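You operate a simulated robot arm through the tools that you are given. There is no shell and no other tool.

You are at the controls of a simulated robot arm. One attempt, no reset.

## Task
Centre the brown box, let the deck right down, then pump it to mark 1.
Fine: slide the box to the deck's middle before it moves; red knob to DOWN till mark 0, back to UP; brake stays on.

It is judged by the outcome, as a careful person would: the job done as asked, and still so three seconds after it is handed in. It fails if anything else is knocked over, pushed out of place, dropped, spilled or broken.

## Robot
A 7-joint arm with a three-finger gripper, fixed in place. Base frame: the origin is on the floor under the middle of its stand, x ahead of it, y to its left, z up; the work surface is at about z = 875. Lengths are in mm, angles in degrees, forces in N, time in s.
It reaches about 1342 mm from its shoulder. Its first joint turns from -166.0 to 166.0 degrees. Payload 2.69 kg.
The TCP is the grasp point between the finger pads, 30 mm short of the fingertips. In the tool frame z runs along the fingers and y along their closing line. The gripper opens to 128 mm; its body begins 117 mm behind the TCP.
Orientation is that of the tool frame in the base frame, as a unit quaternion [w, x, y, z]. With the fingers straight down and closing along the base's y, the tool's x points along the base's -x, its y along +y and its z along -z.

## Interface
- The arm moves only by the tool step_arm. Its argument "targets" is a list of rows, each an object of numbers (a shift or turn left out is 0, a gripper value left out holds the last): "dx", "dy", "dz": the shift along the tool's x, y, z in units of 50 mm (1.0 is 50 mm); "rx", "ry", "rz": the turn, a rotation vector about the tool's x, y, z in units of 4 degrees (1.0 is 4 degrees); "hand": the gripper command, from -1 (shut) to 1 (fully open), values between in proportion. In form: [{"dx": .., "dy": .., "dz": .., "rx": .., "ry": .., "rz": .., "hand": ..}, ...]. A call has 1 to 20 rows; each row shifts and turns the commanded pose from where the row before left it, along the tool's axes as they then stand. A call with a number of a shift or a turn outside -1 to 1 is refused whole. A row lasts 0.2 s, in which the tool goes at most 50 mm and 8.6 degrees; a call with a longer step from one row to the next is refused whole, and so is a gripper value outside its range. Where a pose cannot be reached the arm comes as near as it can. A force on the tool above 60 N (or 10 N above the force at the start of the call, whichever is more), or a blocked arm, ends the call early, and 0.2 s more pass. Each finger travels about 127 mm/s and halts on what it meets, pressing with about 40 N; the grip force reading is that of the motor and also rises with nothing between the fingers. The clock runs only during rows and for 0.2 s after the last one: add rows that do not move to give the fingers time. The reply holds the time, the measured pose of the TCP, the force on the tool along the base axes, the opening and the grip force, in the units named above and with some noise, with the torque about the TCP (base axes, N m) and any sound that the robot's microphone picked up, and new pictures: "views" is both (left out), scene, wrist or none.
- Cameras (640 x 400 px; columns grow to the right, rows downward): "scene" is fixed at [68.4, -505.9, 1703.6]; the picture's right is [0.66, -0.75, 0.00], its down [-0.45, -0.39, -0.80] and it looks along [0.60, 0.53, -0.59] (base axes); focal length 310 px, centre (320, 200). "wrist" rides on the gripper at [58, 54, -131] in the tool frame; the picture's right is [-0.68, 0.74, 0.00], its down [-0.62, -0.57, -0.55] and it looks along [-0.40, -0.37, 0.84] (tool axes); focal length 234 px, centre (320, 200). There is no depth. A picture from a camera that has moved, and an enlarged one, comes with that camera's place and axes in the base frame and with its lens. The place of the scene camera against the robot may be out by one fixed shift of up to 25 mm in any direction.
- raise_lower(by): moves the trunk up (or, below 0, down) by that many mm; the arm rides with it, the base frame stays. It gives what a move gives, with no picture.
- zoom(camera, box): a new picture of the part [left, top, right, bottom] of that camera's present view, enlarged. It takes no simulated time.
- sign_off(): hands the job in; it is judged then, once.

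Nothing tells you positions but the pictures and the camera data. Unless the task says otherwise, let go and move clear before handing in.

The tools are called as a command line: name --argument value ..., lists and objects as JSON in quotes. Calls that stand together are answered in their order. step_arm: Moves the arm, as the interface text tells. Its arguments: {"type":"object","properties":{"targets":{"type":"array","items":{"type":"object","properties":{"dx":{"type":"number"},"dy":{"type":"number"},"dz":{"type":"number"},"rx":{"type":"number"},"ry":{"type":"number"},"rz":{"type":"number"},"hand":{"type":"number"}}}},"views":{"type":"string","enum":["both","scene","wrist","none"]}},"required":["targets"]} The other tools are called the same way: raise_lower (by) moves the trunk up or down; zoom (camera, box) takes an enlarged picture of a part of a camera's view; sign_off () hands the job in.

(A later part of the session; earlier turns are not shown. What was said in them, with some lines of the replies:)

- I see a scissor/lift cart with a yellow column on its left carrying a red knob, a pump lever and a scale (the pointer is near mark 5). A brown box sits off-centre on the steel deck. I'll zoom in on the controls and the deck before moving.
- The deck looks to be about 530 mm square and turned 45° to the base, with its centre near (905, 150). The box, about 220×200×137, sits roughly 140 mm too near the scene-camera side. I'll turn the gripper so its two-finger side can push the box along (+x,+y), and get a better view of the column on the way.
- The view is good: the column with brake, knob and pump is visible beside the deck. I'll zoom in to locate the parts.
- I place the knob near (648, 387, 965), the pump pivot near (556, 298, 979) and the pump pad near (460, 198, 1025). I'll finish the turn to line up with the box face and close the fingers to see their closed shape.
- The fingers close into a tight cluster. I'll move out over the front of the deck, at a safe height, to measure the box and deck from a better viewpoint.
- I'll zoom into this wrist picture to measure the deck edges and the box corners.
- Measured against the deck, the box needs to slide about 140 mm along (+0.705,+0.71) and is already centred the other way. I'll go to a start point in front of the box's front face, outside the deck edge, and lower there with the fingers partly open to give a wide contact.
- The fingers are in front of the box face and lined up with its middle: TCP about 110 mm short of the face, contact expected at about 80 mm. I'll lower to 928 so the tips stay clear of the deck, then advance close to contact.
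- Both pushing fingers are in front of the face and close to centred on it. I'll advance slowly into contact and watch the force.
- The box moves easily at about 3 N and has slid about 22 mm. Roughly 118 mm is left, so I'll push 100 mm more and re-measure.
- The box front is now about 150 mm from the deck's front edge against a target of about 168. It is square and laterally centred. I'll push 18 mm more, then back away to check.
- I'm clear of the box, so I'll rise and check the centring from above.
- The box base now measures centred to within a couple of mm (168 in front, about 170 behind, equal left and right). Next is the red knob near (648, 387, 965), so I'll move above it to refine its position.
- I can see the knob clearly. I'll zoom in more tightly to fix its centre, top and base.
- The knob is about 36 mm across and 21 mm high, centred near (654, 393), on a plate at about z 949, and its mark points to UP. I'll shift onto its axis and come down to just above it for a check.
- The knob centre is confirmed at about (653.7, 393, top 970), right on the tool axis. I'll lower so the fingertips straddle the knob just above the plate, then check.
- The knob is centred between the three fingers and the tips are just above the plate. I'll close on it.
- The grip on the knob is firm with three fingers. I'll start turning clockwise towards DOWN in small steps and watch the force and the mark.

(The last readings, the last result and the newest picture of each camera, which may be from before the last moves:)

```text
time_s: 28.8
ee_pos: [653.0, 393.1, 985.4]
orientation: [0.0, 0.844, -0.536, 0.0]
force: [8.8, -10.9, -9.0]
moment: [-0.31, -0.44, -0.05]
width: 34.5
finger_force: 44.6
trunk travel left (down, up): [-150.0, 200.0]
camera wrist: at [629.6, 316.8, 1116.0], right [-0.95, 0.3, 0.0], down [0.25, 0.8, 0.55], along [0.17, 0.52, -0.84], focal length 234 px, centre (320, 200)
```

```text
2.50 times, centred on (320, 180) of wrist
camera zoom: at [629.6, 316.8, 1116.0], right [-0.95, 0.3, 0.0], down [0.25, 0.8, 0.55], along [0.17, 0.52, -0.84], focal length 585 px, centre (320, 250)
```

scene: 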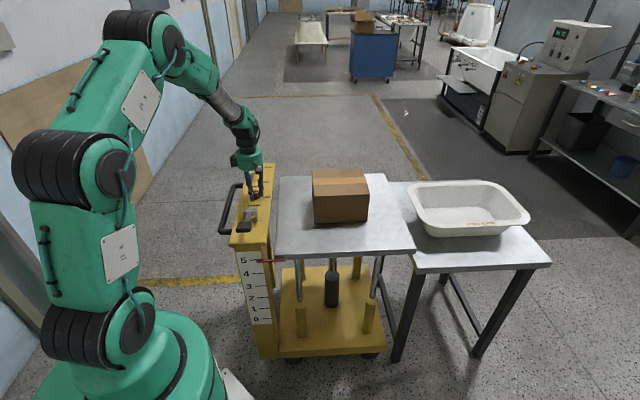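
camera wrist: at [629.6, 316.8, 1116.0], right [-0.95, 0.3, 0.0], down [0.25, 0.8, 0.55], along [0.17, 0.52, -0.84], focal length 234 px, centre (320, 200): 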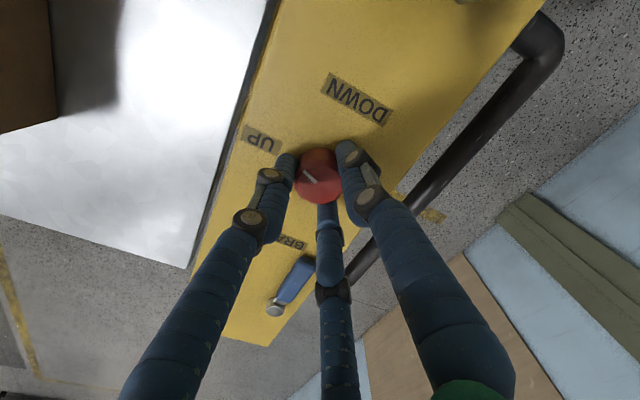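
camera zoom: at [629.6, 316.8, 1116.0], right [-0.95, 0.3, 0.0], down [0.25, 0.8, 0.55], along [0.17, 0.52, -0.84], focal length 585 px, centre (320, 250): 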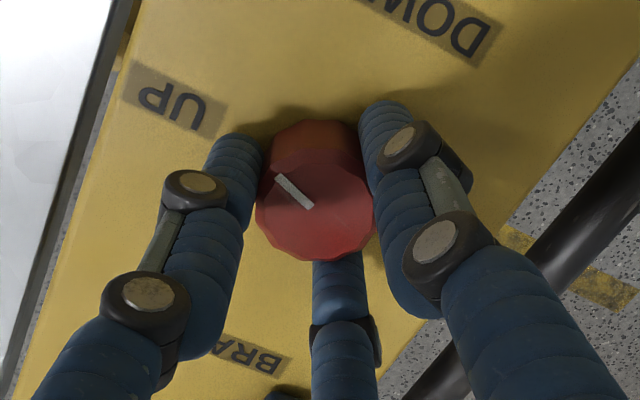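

The knob follows the gripper and has turned about 20° so far, staying aligned with the fingers. I'll continue to the full 90°.

step_arm --targets '[{"dx": 0.02, "rz": 1}, {"rz": 1}, {"rz": 1}, {"rz": 1}, {"rz": 1}, {"rz": 1}, {"rz": 1}, {"rz": 1}, {"rz": 1}, {"rz": 1}, {}]' --views "both"

zoom --camera "scene" --box '[220, 240, 300, 340]'

zoom --camera "wrist" --box '[240, 100, 400, 260]'

```text
time_s: 31.2
ee_pos: [655.2, 393.3, 985.6]
orientation: [0.001, -0.609, 0.793, -0.001]
force: [2.0, 26.3, -1.1]
moment: [0.92, -0.05, 0.02]
width: 34.8
finger_force: 45.1
trunk travel left (down, up): [-150.0, 200.0]
camera wrist: at [586.6, 350.0, 1116.1], right [-0.54, 0.84, 0.0], down [0.71, 0.45, 0.55], along [0.46, 0.29, -0.84], focal length 234 px, centre (320, 200)
```

scene: 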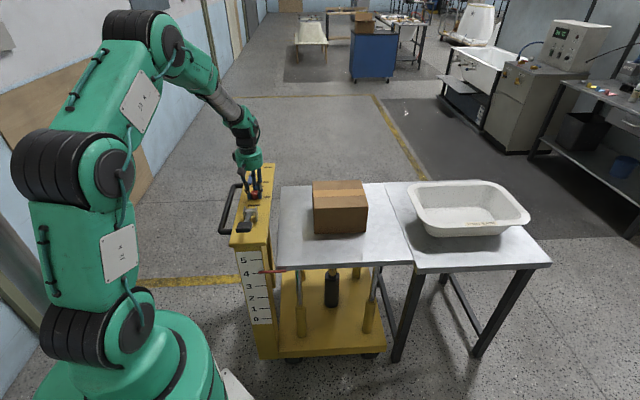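
wrist: 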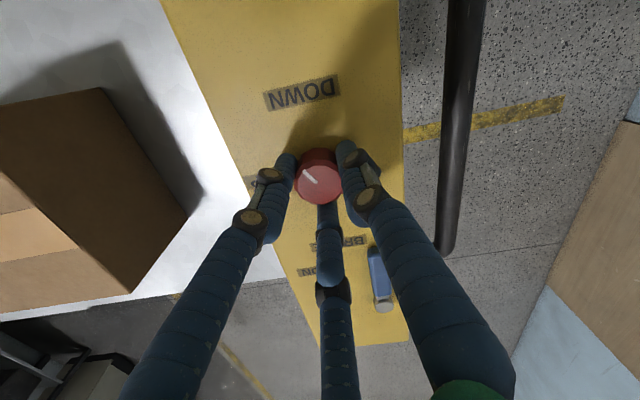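

```text
4.00 times, centred on (260, 290) of scene
camera zoom: at [68.4, -505.9, 1703.6], right [0.66, -0.75, 0.0], down [-0.45, -0.39, -0.8], along [0.6, 0.53, -0.59], focal length 1239 px, centre (560, -160)
```

zoom: 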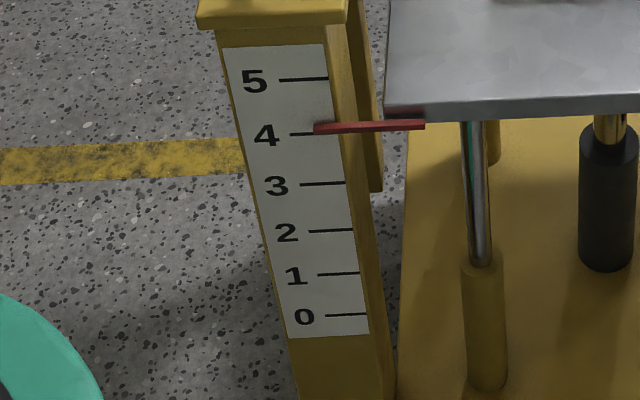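

```text
2.50 times, centred on (320, 180) of wrist
camera zoom: at [586.6, 350.0, 1116.1], right [-0.54, 0.84, 0.0], down [0.71, 0.45, 0.55], along [0.46, 0.29, -0.84], focal length 585 px, centre (320, 250)
```

zoom: 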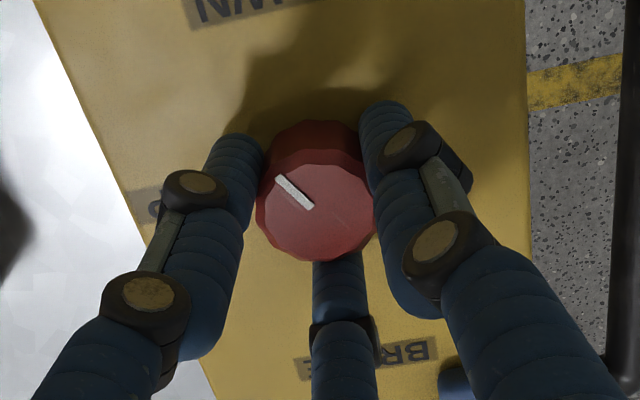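

The deck is already descending, with the pointer just above 4, and the box is steady. I'll complete the last 30° to DOWN.

step_arm --targets '[{"dx": -0.025, "rz": 1}, {"rz": 1}, {"rz": 1}, {"rz": 1}, {"rz": 1}, {"rz": 1}, {"rz": 1}]' --views "both"

zoom --camera "scene" --box '[220, 240, 300, 340]'

zoom --camera "wrist" --box '[240, 100, 400, 260]'

```text
time_s: 32.8
ee_pos: [653.5, 393.1, 984.9]
orientation: [0.0, -0.399, 0.917, 0.0]
force: [1.8, 12.8, 7.3]
moment: [0.23, -0.15, -0.01]
width: 34.7
finger_force: 44.8
trunk travel left (down, up): [-150.0, 200.0]
camera wrist: at [574.6, 386.6, 1116.1], right [-0.08, 1.0, 0.0], down [0.83, 0.06, 0.55], along [0.55, 0.04, -0.84], focal length 234 px, centre (320, 200)
```

scene: 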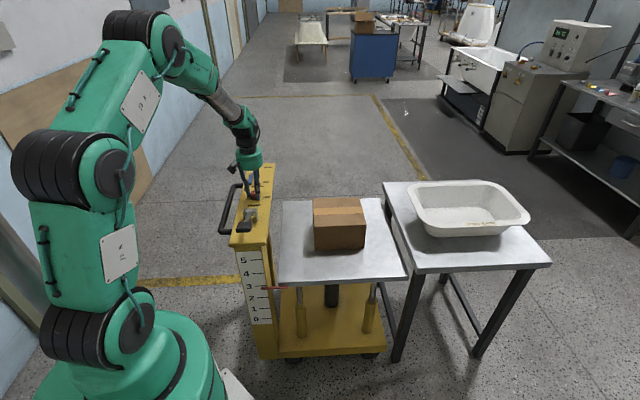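
wrist: 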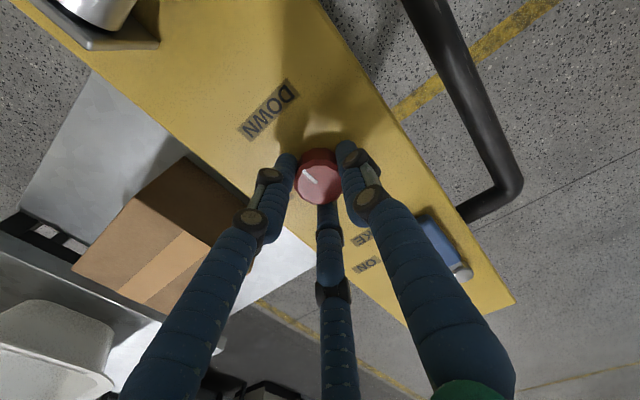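

```text
4.00 times, centred on (260, 290) of scene
camera zoom: at [68.4, -505.9, 1703.6], right [0.66, -0.75, 0.0], down [-0.45, -0.39, -0.8], along [0.6, 0.53, -0.59], focal length 1239 px, centre (560, -160)
```

zoom: 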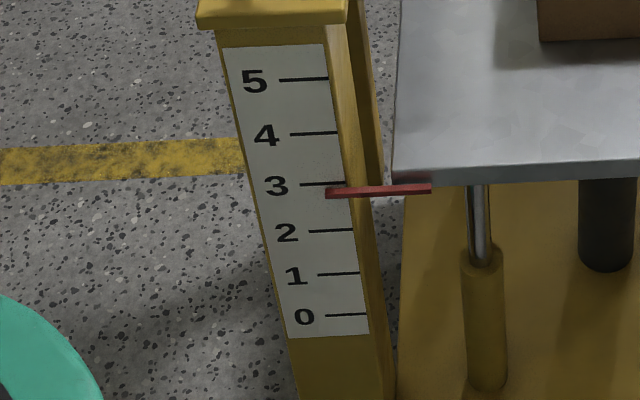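

```text
2.50 times, centred on (320, 180) of wrist
camera zoom: at [574.6, 386.6, 1116.1], right [-0.08, 1.0, 0.0], down [0.83, 0.06, 0.55], along [0.55, 0.04, -0.84], focal length 585 px, centre (320, 250)
```

zoom: 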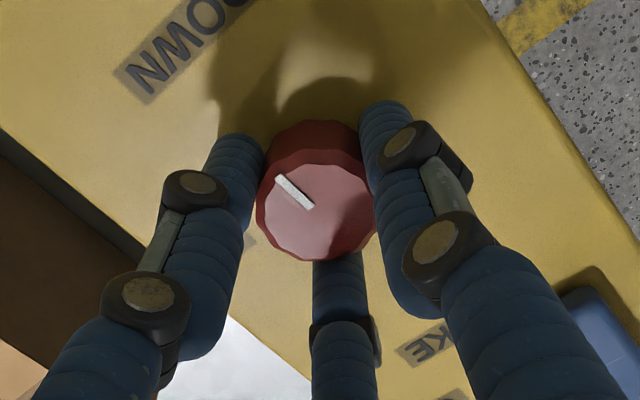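

The knob is at DOWN and the deck is sinking steadily at about 0.8 mark/s, now near 2.8. I'll hold here and let it go right down.

step_arm --targets '[{"rz": 0.4}, {}, {}, {}, {}, {}, {}, {}, {}, {}, {}, {}]' --views "scene"

zoom --camera "scene" --box '[220, 240, 300, 340]'

```text
time_s: 35.4
ee_pos: [653.8, 393.3, 984.7]
orientation: [0.0, -0.386, 0.923, 0.0]
force: [7.5, 4.9, 6.8]
moment: [0.16, -0.29, -0.03]
width: 34.9
finger_force: 45.5
trunk travel left (down, up): [-150.0, 200.0]
```

scene: 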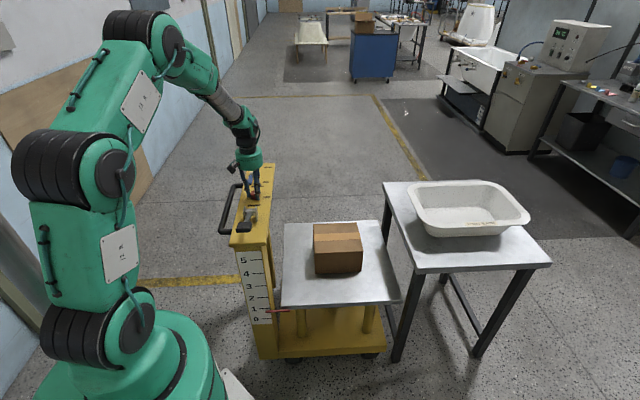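

```text
4.00 times, centred on (260, 290) of scene
camera zoom: at [68.4, -505.9, 1703.6], right [0.66, -0.75, 0.0], down [-0.45, -0.39, -0.8], along [0.6, 0.53, -0.59], focal length 1239 px, centre (560, -160)
```

zoom: 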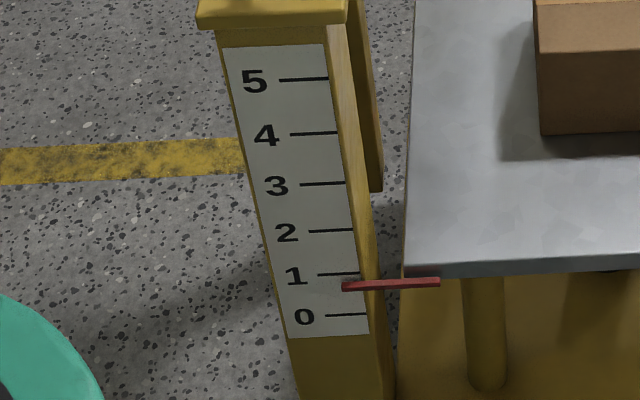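

The pointer is now below mark 1, so I'll keep holding until it bottoms at 0.

step_arm --targets '[{}, {}, {}, {}, {}, {}, {}, {}, {}, {}]' --views "scene"

zoom --camera "scene" --box '[220, 240, 300, 340]'

```text
time_s: 37.6
ee_pos: [654.1, 392.2, 984.8]
orientation: [0.001, -0.386, 0.923, 0.0]
force: [8.4, 5.7, 5.3]
moment: [0.18, -0.24, -0.02]
width: 34.4
finger_force: 44.8
trunk travel left (down, up): [-150.0, 200.0]
```

scene: 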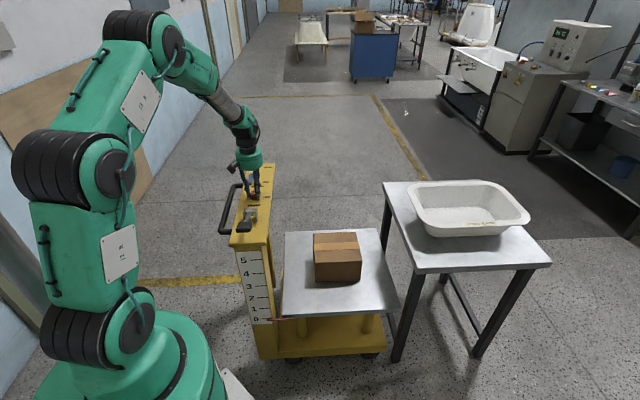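

```text
4.00 times, centred on (260, 290) of scene
camera zoom: at [68.4, -505.9, 1703.6], right [0.66, -0.75, 0.0], down [-0.45, -0.39, -0.8], along [0.6, 0.53, -0.59], focal length 1239 px, centre (560, -160)
```

zoom: 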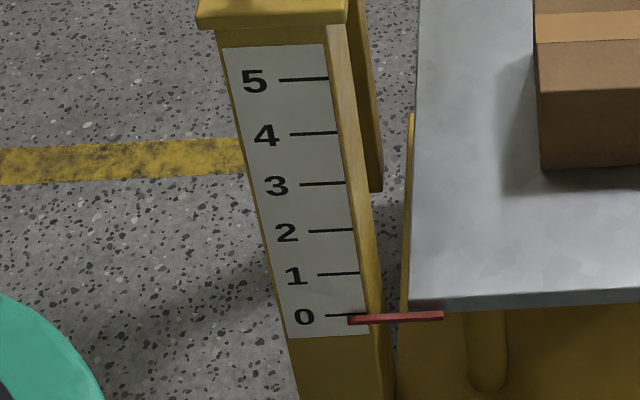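

The pointer has reached mark 0. I'll hold one more second to confirm it has stopped.

step_arm --targets '[{}, {}, {}, {}, {}]' --views "scene"

zoom --camera "scene" --box '[220, 240, 300, 340]'

zoom --camera "scene" --box '[260, 210, 420, 330]'

```text
time_s: 38.8
ee_pos: [654.2, 392.9, 985.1]
orientation: [0.0, -0.386, 0.922, 0.0]
force: [7.7, 5.4, 5.2]
moment: [0.16, -0.26, 0.0]
width: 34.8
finger_force: 45.4
trunk travel left (down, up): [-150.0, 200.0]
```

scene: 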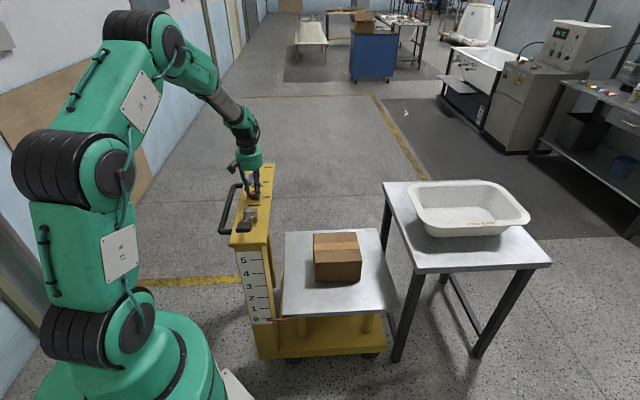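

```text
4.00 times, centred on (260, 290) of scene
camera zoom: at [68.4, -505.9, 1703.6], right [0.66, -0.75, 0.0], down [-0.45, -0.39, -0.8], along [0.6, 0.53, -0.59], focal length 1239 px, centre (560, -160)
```

zoom: 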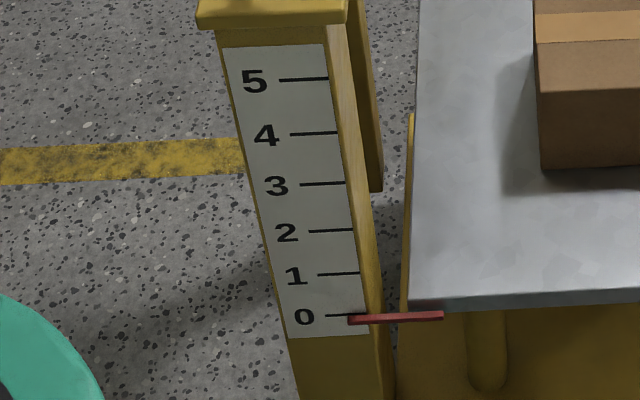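

```text
3.33 times, centred on (340, 270) of scene
camera zoom: at [68.4, -505.9, 1703.6], right [0.66, -0.75, 0.0], down [-0.45, -0.39, -0.8], along [0.6, 0.53, -0.59], focal length 1032 px, centre (253, -33)
```

zoom: 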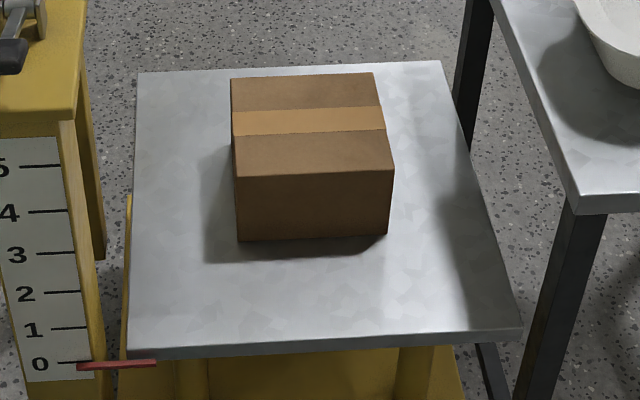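

The deck is right down and stopped at 0, with the box still centred. I'll turn the knob back to UP, 89.6° anticlockwise.

step_arm --targets '[{"rz": -1}, {"rz": -1}, {"rz": -1}, {"rz": -1}, {"rz": -1}, {"rz": -1}, {"rz": -1}, {"rz": -1}, {"dx": 0.025, "rz": -1}, {"rz": -1}, {"rz": -1}, {"rz": -1}]' --views "none"

step_arm --targets '[{"rz": -1}, {"rz": -1}, {"rz": -1}, {"rz": -1}, {"dx": -0.02, "rz": -1}, {"rz": -1}, {"rz": -1}, {"rz": -1}, {"dy": -0.02, "rz": -1}, {"dy": -0.02, "rz": -1}, {"rz": -0.4}, {}]' --views "both"

zoom --camera "wrist" --box '[240, 100, 400, 260]'

```text
time_s: 41.4
ee_pos: [653.5, 392.5, 984.7]
orientation: [0.0, 0.728, -0.685, 0.0]
force: [-1.1, 17.2, -0.7]
moment: [0.88, -0.27, 0.01]
width: 34.7
finger_force: 45.1
trunk travel left (down, up): [-150.0, 200.0]
```

```text
time_s: 44.0
ee_pos: [653.9, 391.6, 984.9]
orientation: [0.001, 0.924, -0.382, -0.001]
force: [0.9, -13.1, 9.8]
moment: [-0.7, 0.27, -0.43]
width: 34.5
finger_force: 44.7
trunk travel left (down, up): [-150.0, 200.0]
camera wrist: at [657.4, 313.2, 1116.0], right [-1.0, -0.04, 0.0], down [-0.04, 0.84, 0.55], along [-0.03, 0.55, -0.84], focal length 234 px, centre (320, 200)
```

scene: 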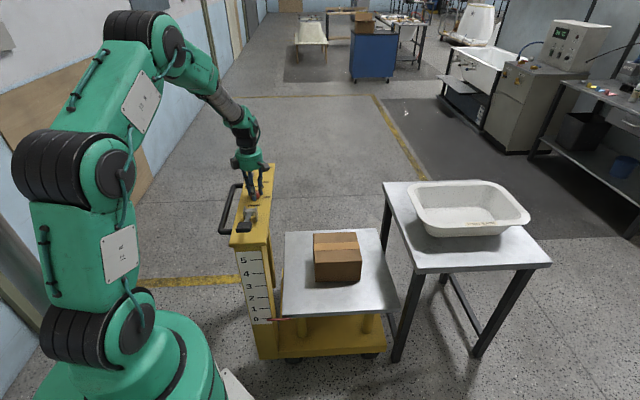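
wrist: 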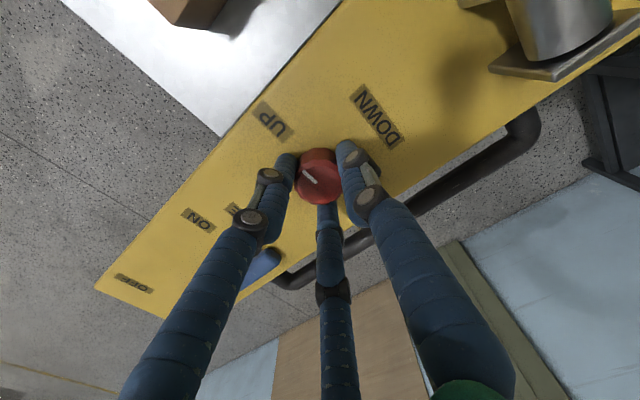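

```text
2.50 times, centred on (320, 180) of wrist
camera zoom: at [657.4, 313.2, 1116.0], right [-1.0, -0.04, 0.0], down [-0.04, 0.84, 0.55], along [-0.03, 0.55, -0.84], focal length 585 px, centre (320, 250)
```

zoom: 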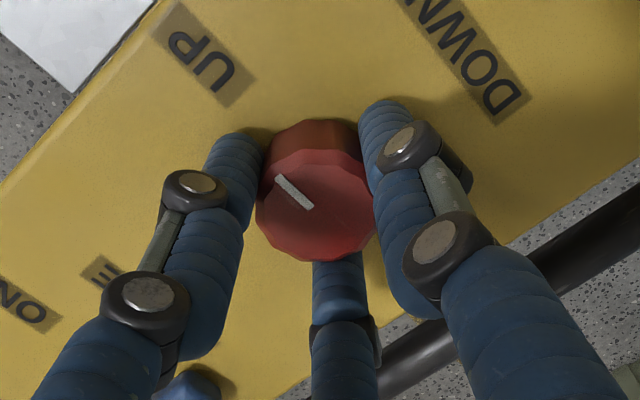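

The mark is back at UP, exactly as it was at the start, and the slight torque suggests it is on its stop. I'll release, rise straight up and look at the pump lever.

step_arm --targets '[{"hand": 0.15}, {}, {}, {"dz": -0.4}, {"dz": -0.8}, {"dz": -0.9}, {"dz": -0.9}, {}]' --views "both"

zoom --camera "wrist" --box '[220, 0, 540, 200]'

zoom --camera "scene" --box '[220, 170, 300, 250]'

```text
time_s: 45.8
ee_pos: [654.4, 392.9, 1136.5]
orientation: [0.0, 0.924, -0.382, 0.0]
force: [0.7, -0.3, 0.6]
moment: [-0.01, -0.07, -0.01]
width: 73.4
finger_force: 0.0
trunk travel left (down, up): [-150.0, 200.0]
camera wrist: at [657.7, 314.6, 1266.0], right [-1.0, -0.04, 0.0], down [-0.04, 0.84, 0.55], along [-0.02, 0.55, -0.84], focal length 234 px, centre (320, 200)
```

scene: 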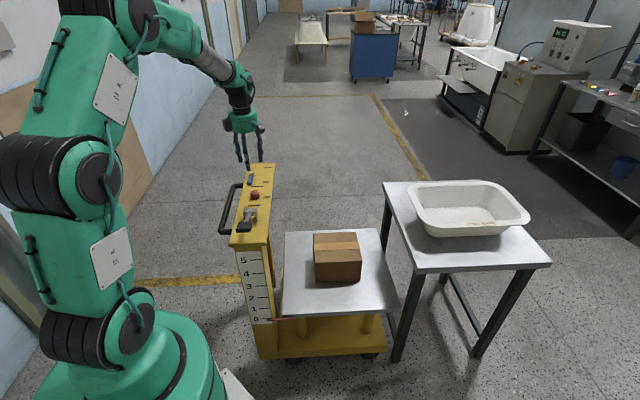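
wrist: 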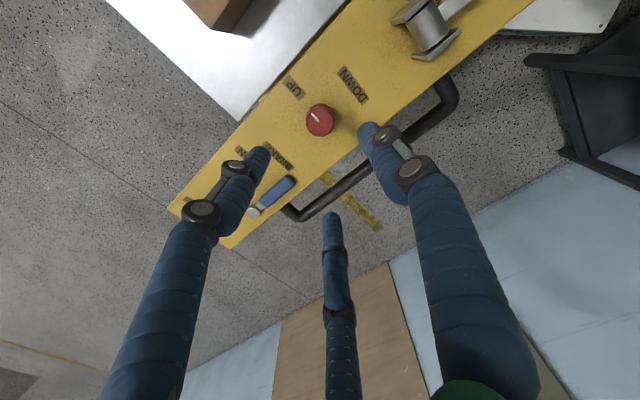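

```text
2.00 times, centred on (380, 100) of wrist
camera zoom: at [657.7, 314.6, 1266.0], right [-1.0, -0.04, 0.0], down [-0.04, 0.84, 0.55], along [-0.02, 0.55, -0.84], focal length 468 px, centre (200, 400)
```

zoom: 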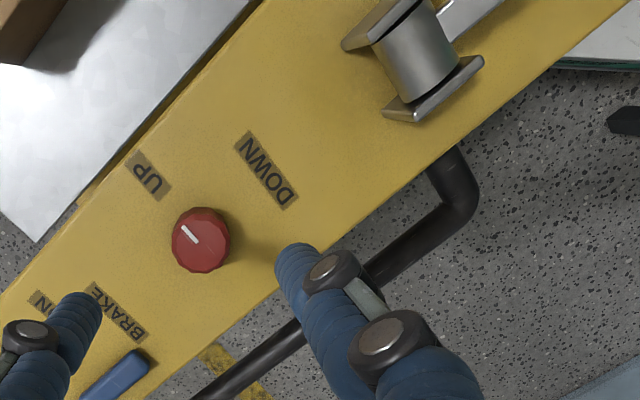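

```text
5.00 times, centred on (260, 210) of scene
camera zoom: at [68.4, -505.9, 1703.6], right [0.66, -0.75, 0.0], down [-0.45, -0.39, -0.8], along [0.6, 0.53, -0.59], focal length 1548 px, centre (620, 150)
```

zoom: 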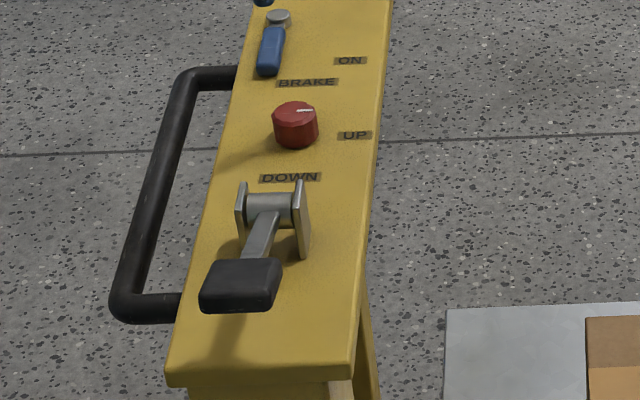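

The knob shows UP and the brake is still ON. I'll close the fingers and move above the pump pad, near (460, 199, 1025), for a closer look.

step_arm --targets '[{"dy": 0.686, "dz": -0.034, "hand": -1}, {"dy": 0.686, "dz": -0.034}, {"dy": 0.686, "dz": -0.034}, {"dy": 0.686, "dz": -0.034}, {"dy": 0.686, "dz": -0.034}, {"dy": 0.686, "dz": -0.034}, {"dy": 0.686, "dz": -0.034}, {"dy": 0.686, "dz": -0.034}, {}]' --views "both"

zoom --camera "wrist" --box '[220, 60, 420, 240]'

zoom --camera "scene" --box '[215, 180, 295, 260]'

```text
time_s: 47.8
ee_pos: [460.0, 198.8, 1148.8]
orientation: [0.001, 0.924, -0.382, 0.0]
force: [-0.1, -0.1, 1.6]
moment: [0.02, -0.04, 0.0]
width: 2.3
finger_force: 31.5
trunk travel left (down, up): [-150.0, 200.0]
camera wrist: at [463.0, 118.7, 1280.1], right [-1.0, -0.04, 0.0], down [-0.04, 0.84, 0.55], along [-0.02, 0.55, -0.84], focal length 234 px, centre (320, 200)
```

scene: 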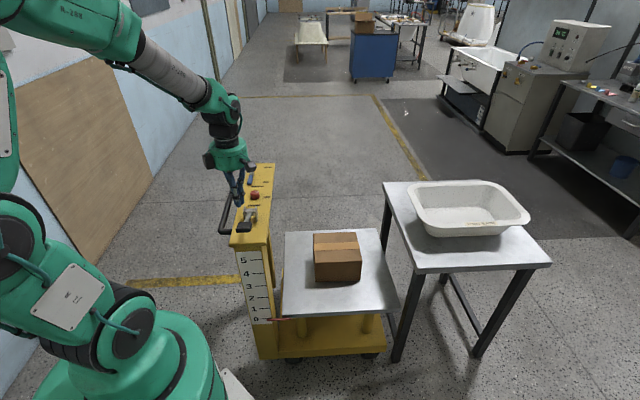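
wrist: 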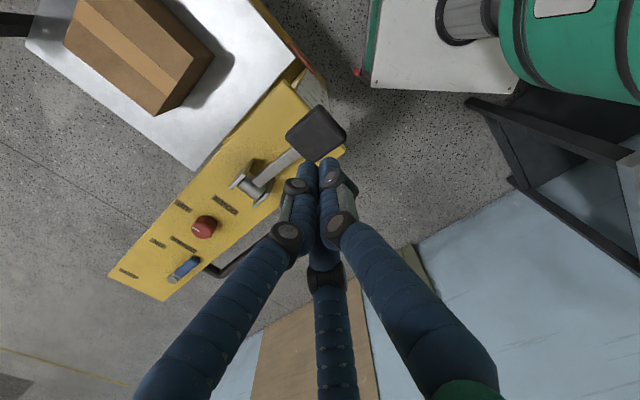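

```text
2.22 times, centred on (320, 150) of wrist
camera zoom: at [463.0, 118.7, 1280.1], right [-1.0, -0.04, 0.0], down [-0.04, 0.84, 0.55], along [-0.02, 0.55, -0.84], focal length 520 px, centre (320, 311)
```

zoom: 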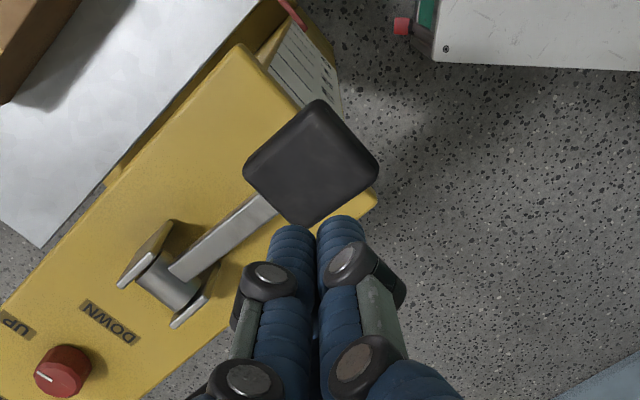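

```text
5.00 times, centred on (255, 220) of scene
camera zoom: at [68.4, -505.9, 1703.6], right [0.66, -0.75, 0.0], down [-0.45, -0.39, -0.8], along [0.6, 0.53, -0.59], focal length 1548 px, centre (645, 100)
```

zoom: 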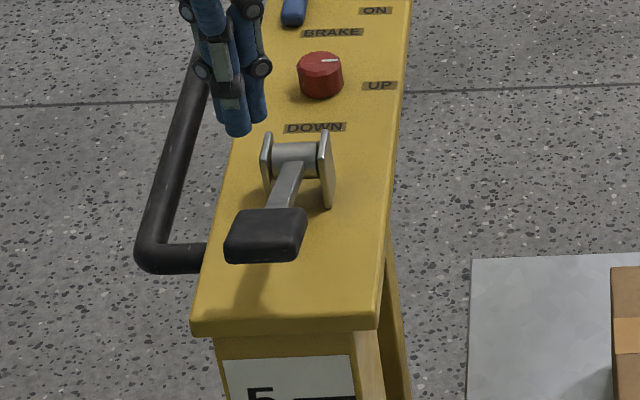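

The pump pad's top centre is near (463, 197, 1028) and the lever pivots near (555, 297, 979). I'll bring the closed fingertips to just above the pad.

step_arm --targets '[{"dx": 0.05, "dz": 0.5}, {"dx": 0.02, "dz": 0.5}, {"dz": 0.4}, {"dz": 0.2}, {}]' --views "both"

zoom --camera "wrist" --box '[220, 60, 420, 240]'

zoom --camera "scene" --box '[215, 180, 295, 260]'

```text
time_s: 49.0
ee_pos: [463.2, 195.9, 1067.6]
orientation: [0.0, 0.924, -0.383, 0.001]
force: [1.1, 0.4, -0.1]
moment: [0.01, 0.04, -0.02]
width: 2.1
finger_force: 31.6
trunk travel left (down, up): [-150.0, 200.0]
camera wrist: at [466.8, 117.6, 1199.0], right [-1.0, -0.04, 0.0], down [-0.04, 0.84, 0.55], along [-0.02, 0.55, -0.84], focal length 234 px, centre (320, 200)
```

scene: 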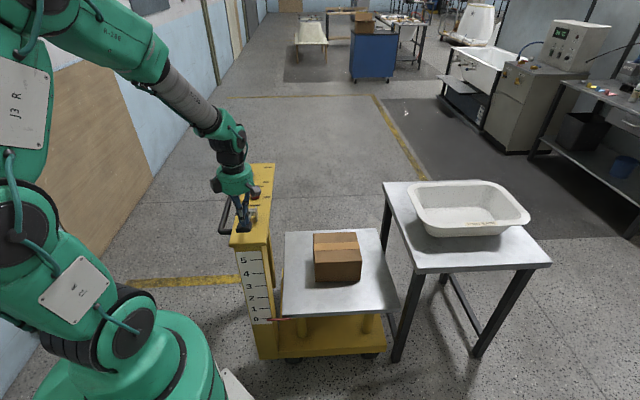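
wrist: 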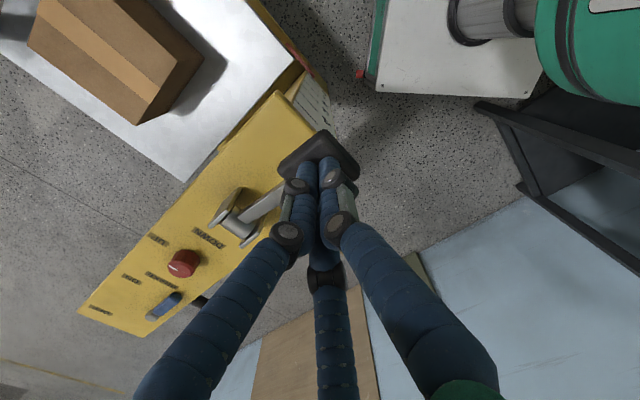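

```text
2.22 times, centred on (320, 150) of wrist
camera zoom: at [466.8, 117.6, 1199.0], right [-1.0, -0.04, 0.0], down [-0.04, 0.84, 0.55], along [-0.02, 0.55, -0.84], focal length 520 px, centre (320, 311)
```

zoom: 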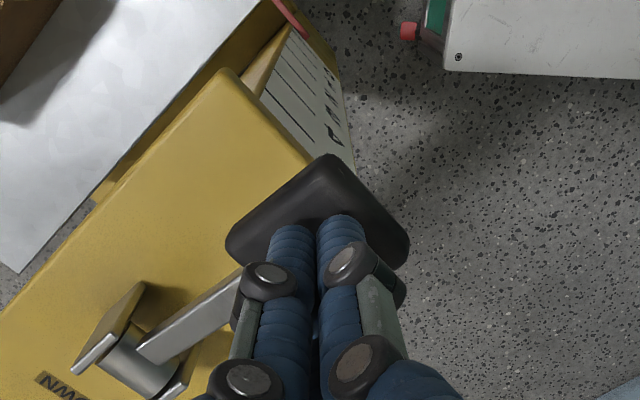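

```text
5.00 times, centred on (255, 220) of scene
camera zoom: at [68.4, -505.9, 1703.6], right [0.66, -0.75, 0.0], down [-0.45, -0.39, -0.8], along [0.6, 0.53, -0.59], focal length 1548 px, centre (645, 100)
```

zoom: 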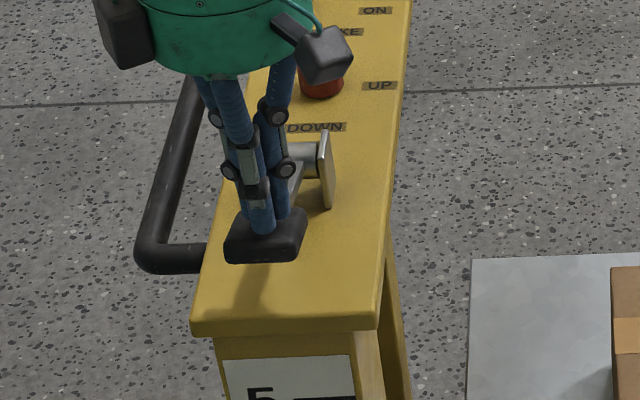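

The fingertips are just above the middle of the pad. I'll press down gently and watch the force and the scale.

step_arm --targets '[{"dz": 0.1}, {"dz": 0.1}, {"dz": 0.1, "dy": 0.02}, {"dz": 0.1, "dy": 0.02}, {}]' --views "scene"

zoom --camera "scene" --box '[215, 180, 295, 260]'

zoom --camera "scene" --box '[220, 240, 300, 340]'

```text
time_s: 50.2
ee_pos: [460.9, 195.2, 1047.4]
orientation: [0.0, 0.924, -0.382, 0.001]
force: [0.4, -1.2, 2.0]
moment: [-0.07, -0.01, 0.02]
width: 2.1
finger_force: 31.0
trunk travel left (down, up): [-150.0, 200.0]
```

scene: 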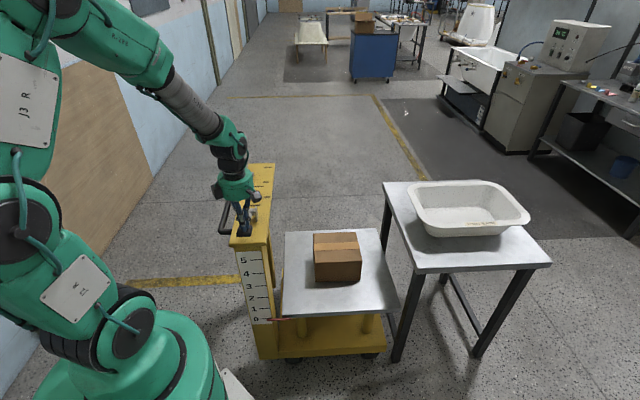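

```text
5.00 times, centred on (255, 220) of scene
camera zoom: at [68.4, -505.9, 1703.6], right [0.66, -0.75, 0.0], down [-0.45, -0.39, -0.8], along [0.6, 0.53, -0.59], focal length 1548 px, centre (645, 100)
```

zoom: 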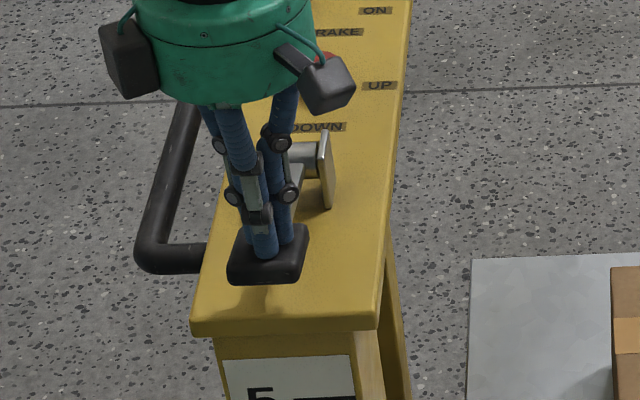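

```text
4.00 times, centred on (260, 290) of scene
camera zoom: at [68.4, -505.9, 1703.6], right [0.66, -0.75, 0.0], down [-0.45, -0.39, -0.8], along [0.6, 0.53, -0.59], focal length 1239 px, centre (560, -160)
```

zoom: 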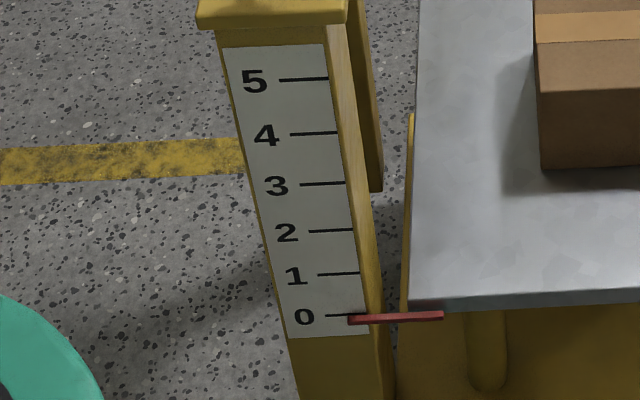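

The pad goes down easily at about 2 N and the deck has not moved yet. I'll continue the stroke.

step_arm --targets '[{"dz": 0.12, "dy": 0.02}, {"dz": 0.12, "dy": 0.02}, {"dz": 0.12, "dy": 0.01}, {"dz": 0.12, "dy": 0.01}, {}]' --views "scene"

zoom --camera "scene" --box '[215, 180, 295, 260]'

zoom --camera "scene" --box '[220, 240, 300, 340]'

```text
time_s: 51.4
ee_pos: [459.1, 194.3, 1023.7]
orientation: [-0.001, 0.924, -0.383, 0.001]
force: [0.4, 0.6, 2.4]
moment: [0.0, 0.03, 0.0]
width: 1.9
finger_force: 31.1
trunk travel left (down, up): [-150.0, 200.0]
```

scene: 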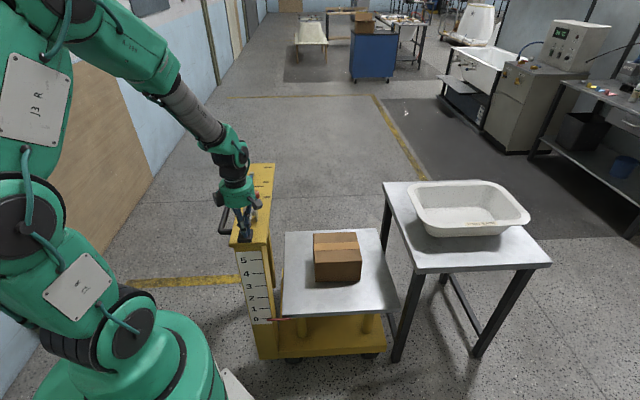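

```text
5.00 times, centred on (255, 220) of scene
camera zoom: at [68.4, -505.9, 1703.6], right [0.66, -0.75, 0.0], down [-0.45, -0.39, -0.8], along [0.6, 0.53, -0.59], focal length 1548 px, centre (645, 100)
```

zoom: 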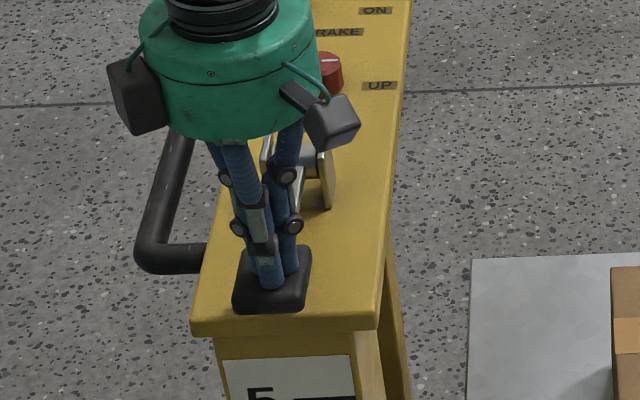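

```text
4.00 times, centred on (260, 290) of scene
camera zoom: at [68.4, -505.9, 1703.6], right [0.66, -0.75, 0.0], down [-0.45, -0.39, -0.8], along [0.6, 0.53, -0.59], focal length 1239 px, centre (560, -160)
```

zoom: 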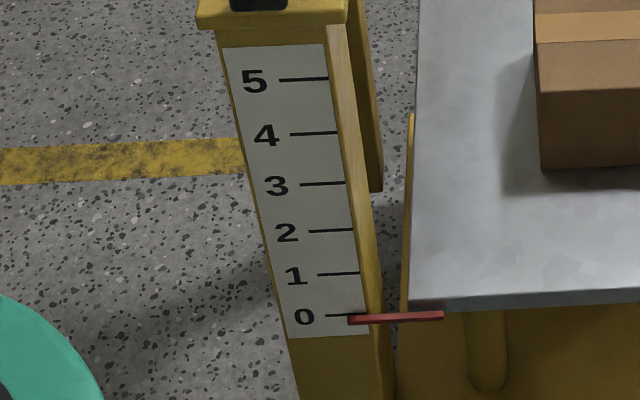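

The pointer is still at 0 and the pad is about 35 mm down. I'll continue slowly to the bottom of the stroke.

step_arm --targets '[{"dz": 0.1}, {"dz": 0.1}, {"dz": 0.1}, {}]' --views "scene"

zoom --camera "scene" --box '[215, 180, 295, 260]'

zoom --camera "scene" --box '[220, 240, 300, 340]'

```text
time_s: 52.4
ee_pos: [459.1, 194.9, 1009.4]
orientation: [0.0, 0.924, -0.382, 0.0]
force: [-1.0, -1.2, 3.9]
moment: [-0.01, -0.02, -0.02]
width: 2.2
finger_force: 31.0
trunk travel left (down, up): [-150.0, 200.0]
```

scene: 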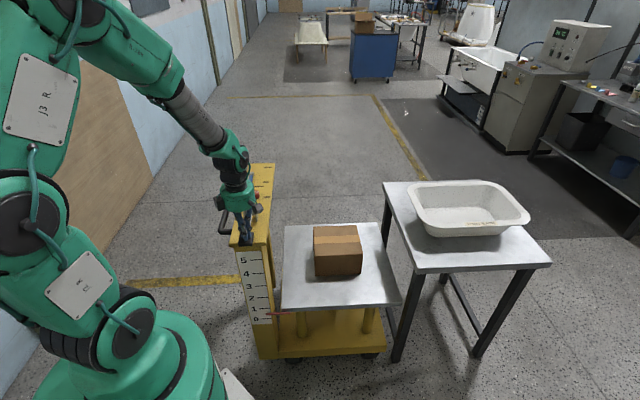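

```text
5.00 times, centred on (255, 220) of scene
camera zoom: at [68.4, -505.9, 1703.6], right [0.66, -0.75, 0.0], down [-0.45, -0.39, -0.8], along [0.6, 0.53, -0.59], focal length 1548 px, centre (645, 100)
```

zoom: 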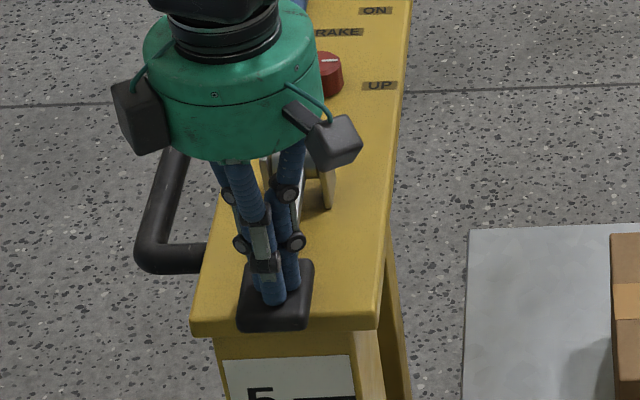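

```text
4.00 times, centred on (260, 290) of scene
camera zoom: at [68.4, -505.9, 1703.6], right [0.66, -0.75, 0.0], down [-0.45, -0.39, -0.8], along [0.6, 0.53, -0.59], focal length 1239 px, centre (560, -160)
```

zoom: 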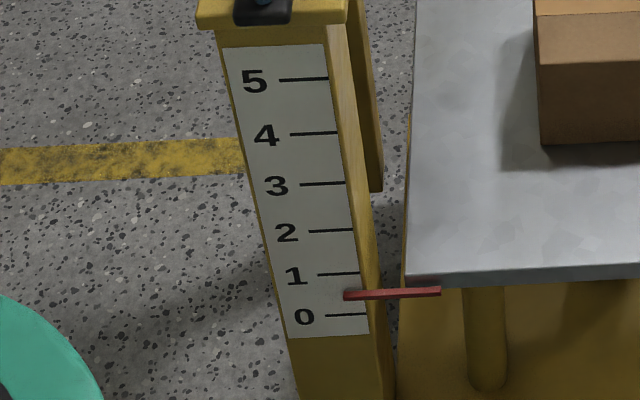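

The deck has started up, with the pointer at about half a mark. I'll hold still to see whether it settles before doing anything more.

step_arm --targets '[{}, {}, {}, {}]' --views "scene"

zoom --camera "scene" --box '[240, 280, 300, 330]'

```text
time_s: 53.4
ee_pos: [458.4, 194.5, 1009.7]
orientation: [0.0, 0.924, -0.382, 0.0]
force: [-1.3, -0.7, 4.0]
moment: [0.02, -0.02, 0.04]
width: 2.1
finger_force: 31.4
trunk travel left (down, up): [-150.0, 200.0]
```

scene: 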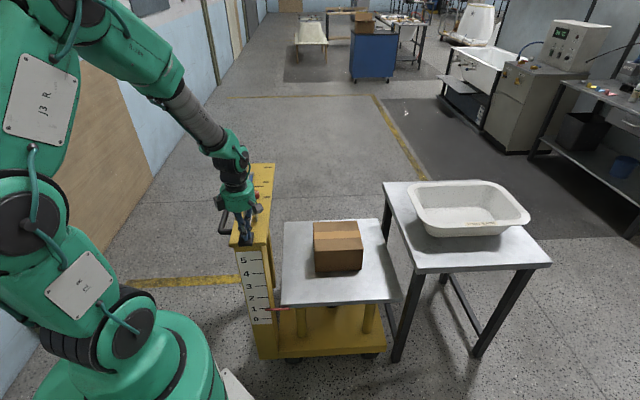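

```text
8.00 times, centred on (270, 305) of scene
camera zoom: at [68.4, -505.9, 1703.6], right [0.66, -0.75, 0.0], down [-0.45, -0.39, -0.8], along [0.6, 0.53, -0.59], focal length 2478 px, centre (720, -640)
```

zoom: 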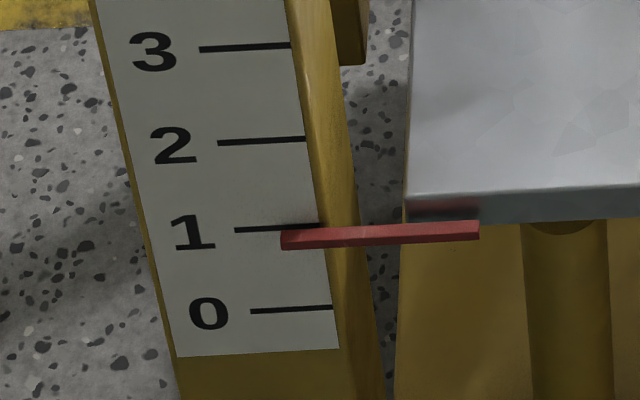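

The pointer now reads mark 1, with the same small parallax offset it showed at 0 and 5. I'll lift off the pad now, and not press again.

step_arm --targets '[{"dz": -0.2}, {"dz": -0.3}, {"dz": -0.4}, {"dz": -0.5}, {"dz": -0.7}, {"dz": -0.8}, {"dz": -0.8}]' --views "both"

zoom --camera "scene" --box '[240, 280, 300, 330]'

zoom --camera "scene" --box '[215, 180, 295, 260]'

```text
time_s: 55.0
ee_pos: [458.4, 191.4, 1195.3]
orientation: [0.0, 0.924, -0.383, 0.0]
force: [0.3, -0.5, -0.1]
moment: [-0.03, 0.01, 0.01]
width: 2.3
finger_force: 31.2
trunk travel left (down, up): [-150.0, 200.0]
camera wrist: at [462.8, 111.5, 1326.4], right [-1.0, -0.04, 0.0], down [-0.04, 0.84, 0.55], along [-0.02, 0.55, -0.84], focal length 234 px, centre (320, 200)
```

scene: 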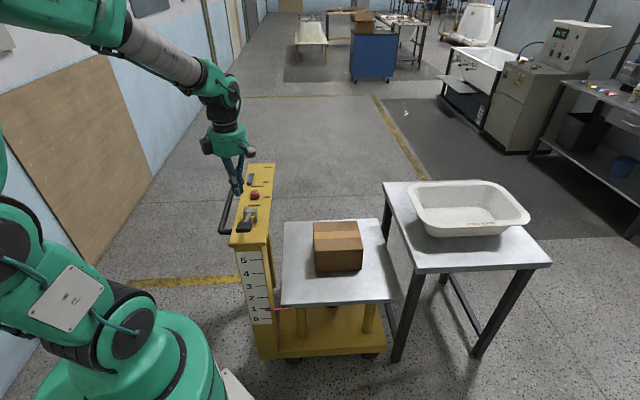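
wrist: 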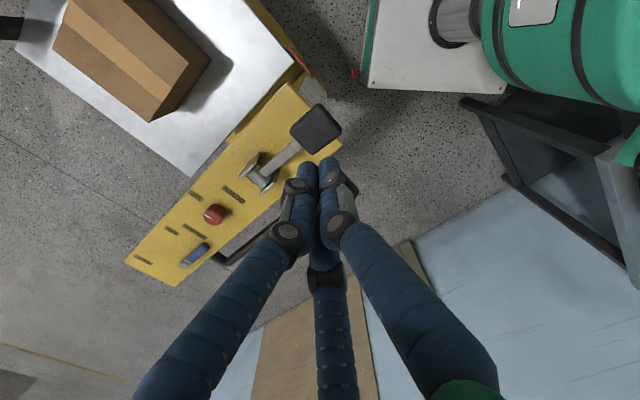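

```text
8.00 times, centred on (270, 305) of scene
camera zoom: at [68.4, -505.9, 1703.6], right [0.66, -0.75, 0.0], down [-0.45, -0.39, -0.8], along [0.6, 0.53, -0.59], focal length 2478 px, centre (720, -640)
```

zoom: 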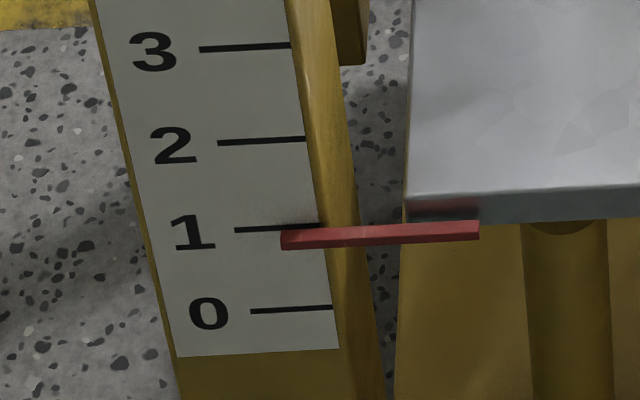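

```text
5.00 times, centred on (255, 220) of scene
camera zoom: at [68.4, -505.9, 1703.6], right [0.66, -0.75, 0.0], down [-0.45, -0.39, -0.8], along [0.6, 0.53, -0.59], focal length 1548 px, centre (645, 100)
```

zoom: 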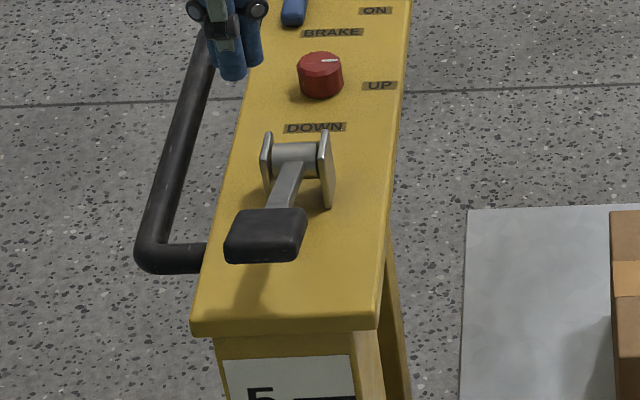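

The lever has sprung back, the pointer sits steady at mark 1, the knob is at UP and the brake is on. I'll move the arm farther clear, wait a couple of seconds and run a final check.

step_arm --targets '[{"dz": -0.8, "dy": 0.4}, {"dz": -0.8, "dy": 0.4}, {"dz": -0.6, "dy": 0.2}, {}, {}, {}, {}, {}, {}, {}, {}, {}]' --views "both"

zoom --camera "scene" --box '[240, 280, 300, 330]'

zoom --camera "scene" --box '[260, 205, 420, 315]'

zoom --camera "scene" --box '[215, 160, 295, 260]'

```text
time_s: 57.6
ee_pos: [425.2, 157.4, 1306.4]
orientation: [0.0, 0.924, -0.383, -0.001]
force: [-1.2, -0.6, -0.5]
moment: [0.0, 0.02, 0.0]
width: 2.3
finger_force: 31.6
trunk travel left (down, up): [-150.0, 200.0]
camera wrist: at [428.3, 77.8, 1436.8], right [-1.0, -0.04, 0.0], down [-0.04, 0.84, 0.55], along [-0.02, 0.55, -0.84], focal length 234 px, centre (320, 200)
```

scene: 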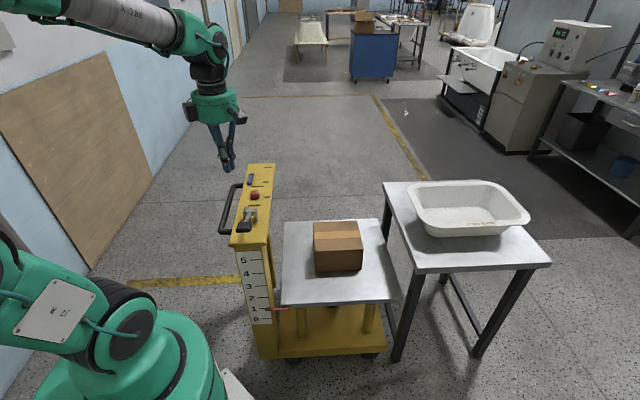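
wrist: 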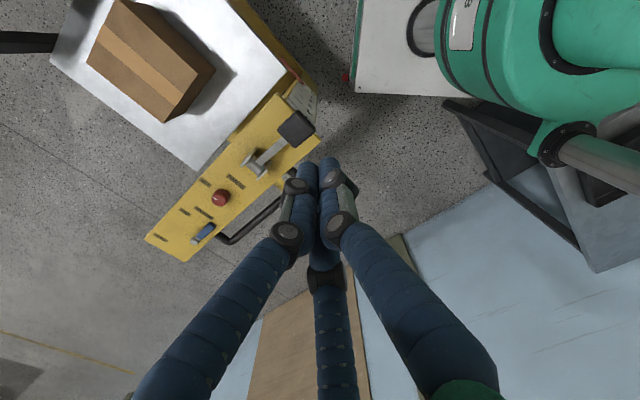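

```text
8.00 times, centred on (270, 305) of scene
camera zoom: at [68.4, -505.9, 1703.6], right [0.66, -0.75, 0.0], down [-0.45, -0.39, -0.8], along [0.6, 0.53, -0.59], focal length 2478 px, centre (720, -640)
```

zoom: 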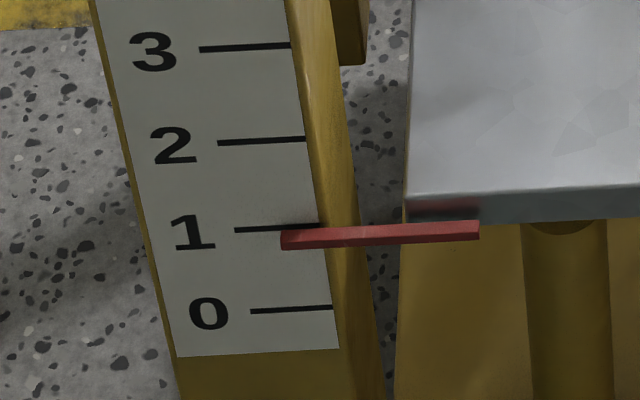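

```text
3.64 times, centred on (340, 260) of scene
camera zoom: at [68.4, -505.9, 1703.6], right [0.66, -0.75, 0.0], down [-0.45, -0.39, -0.8], along [0.6, 0.53, -0.59], focal length 1126 px, centre (247, -18)
```

zoom: 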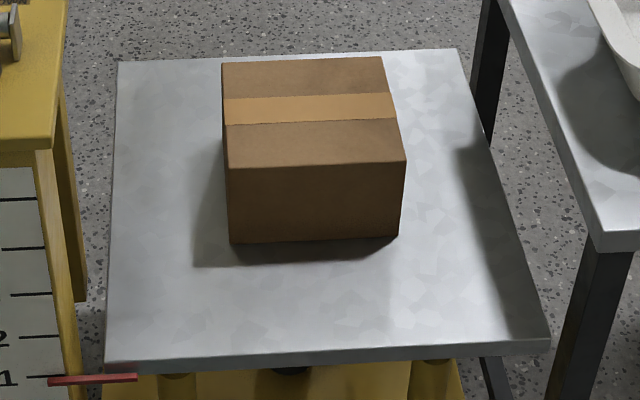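

```text
4.00 times, centred on (255, 210) of scene
camera zoom: at [68.4, -505.9, 1703.6], right [0.66, -0.75, 0.0], down [-0.45, -0.39, -0.8], along [0.6, 0.53, -0.59], focal length 1239 px, centre (580, 160)
```

zoom: 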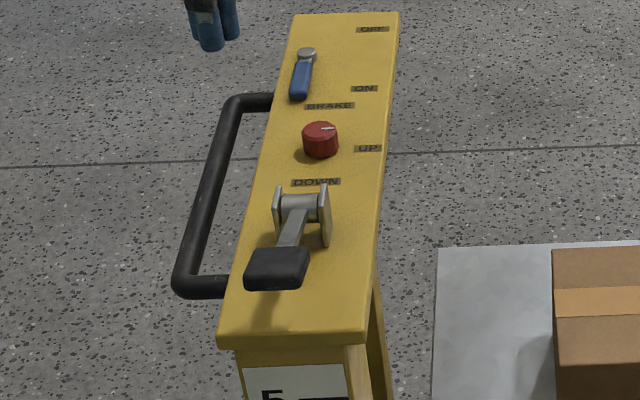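

Everything checks out:
- **Box:** centred on the deck to within about 2 mm.
- **Deck:** the pointer has been steady at mark 1 for over two seconds.
- **Controls:** the knob is at UP, the brake is ON and the pump lever has returned.
- **Arm:** well clear of the cart.

I'm handing it in.

sign_off

```text
The job is handed in.
```

The job is done and handed in: the box is centred, and the deck went right down and was pumped back up to mark 1.

- **Box:** I slid it about 140 mm while the deck was still at mark 5. My last check from the camera pictures put it within about 2 mm of the deck's middle.
- **Deck:** I turned the red knob to DOWN and held it until the pointer stopped at mark 0, then turned it back to UP. One pump stroke raised the deck to mark 1, and it held there for over two seconds before I handed in.
- **Brake and lever:** the brake stayed on, and the pump lever sprang back to its rest position.
- **Arm:** it had let go and was well clear of the cart when I handed in. I saw nothing else moved or knocked.
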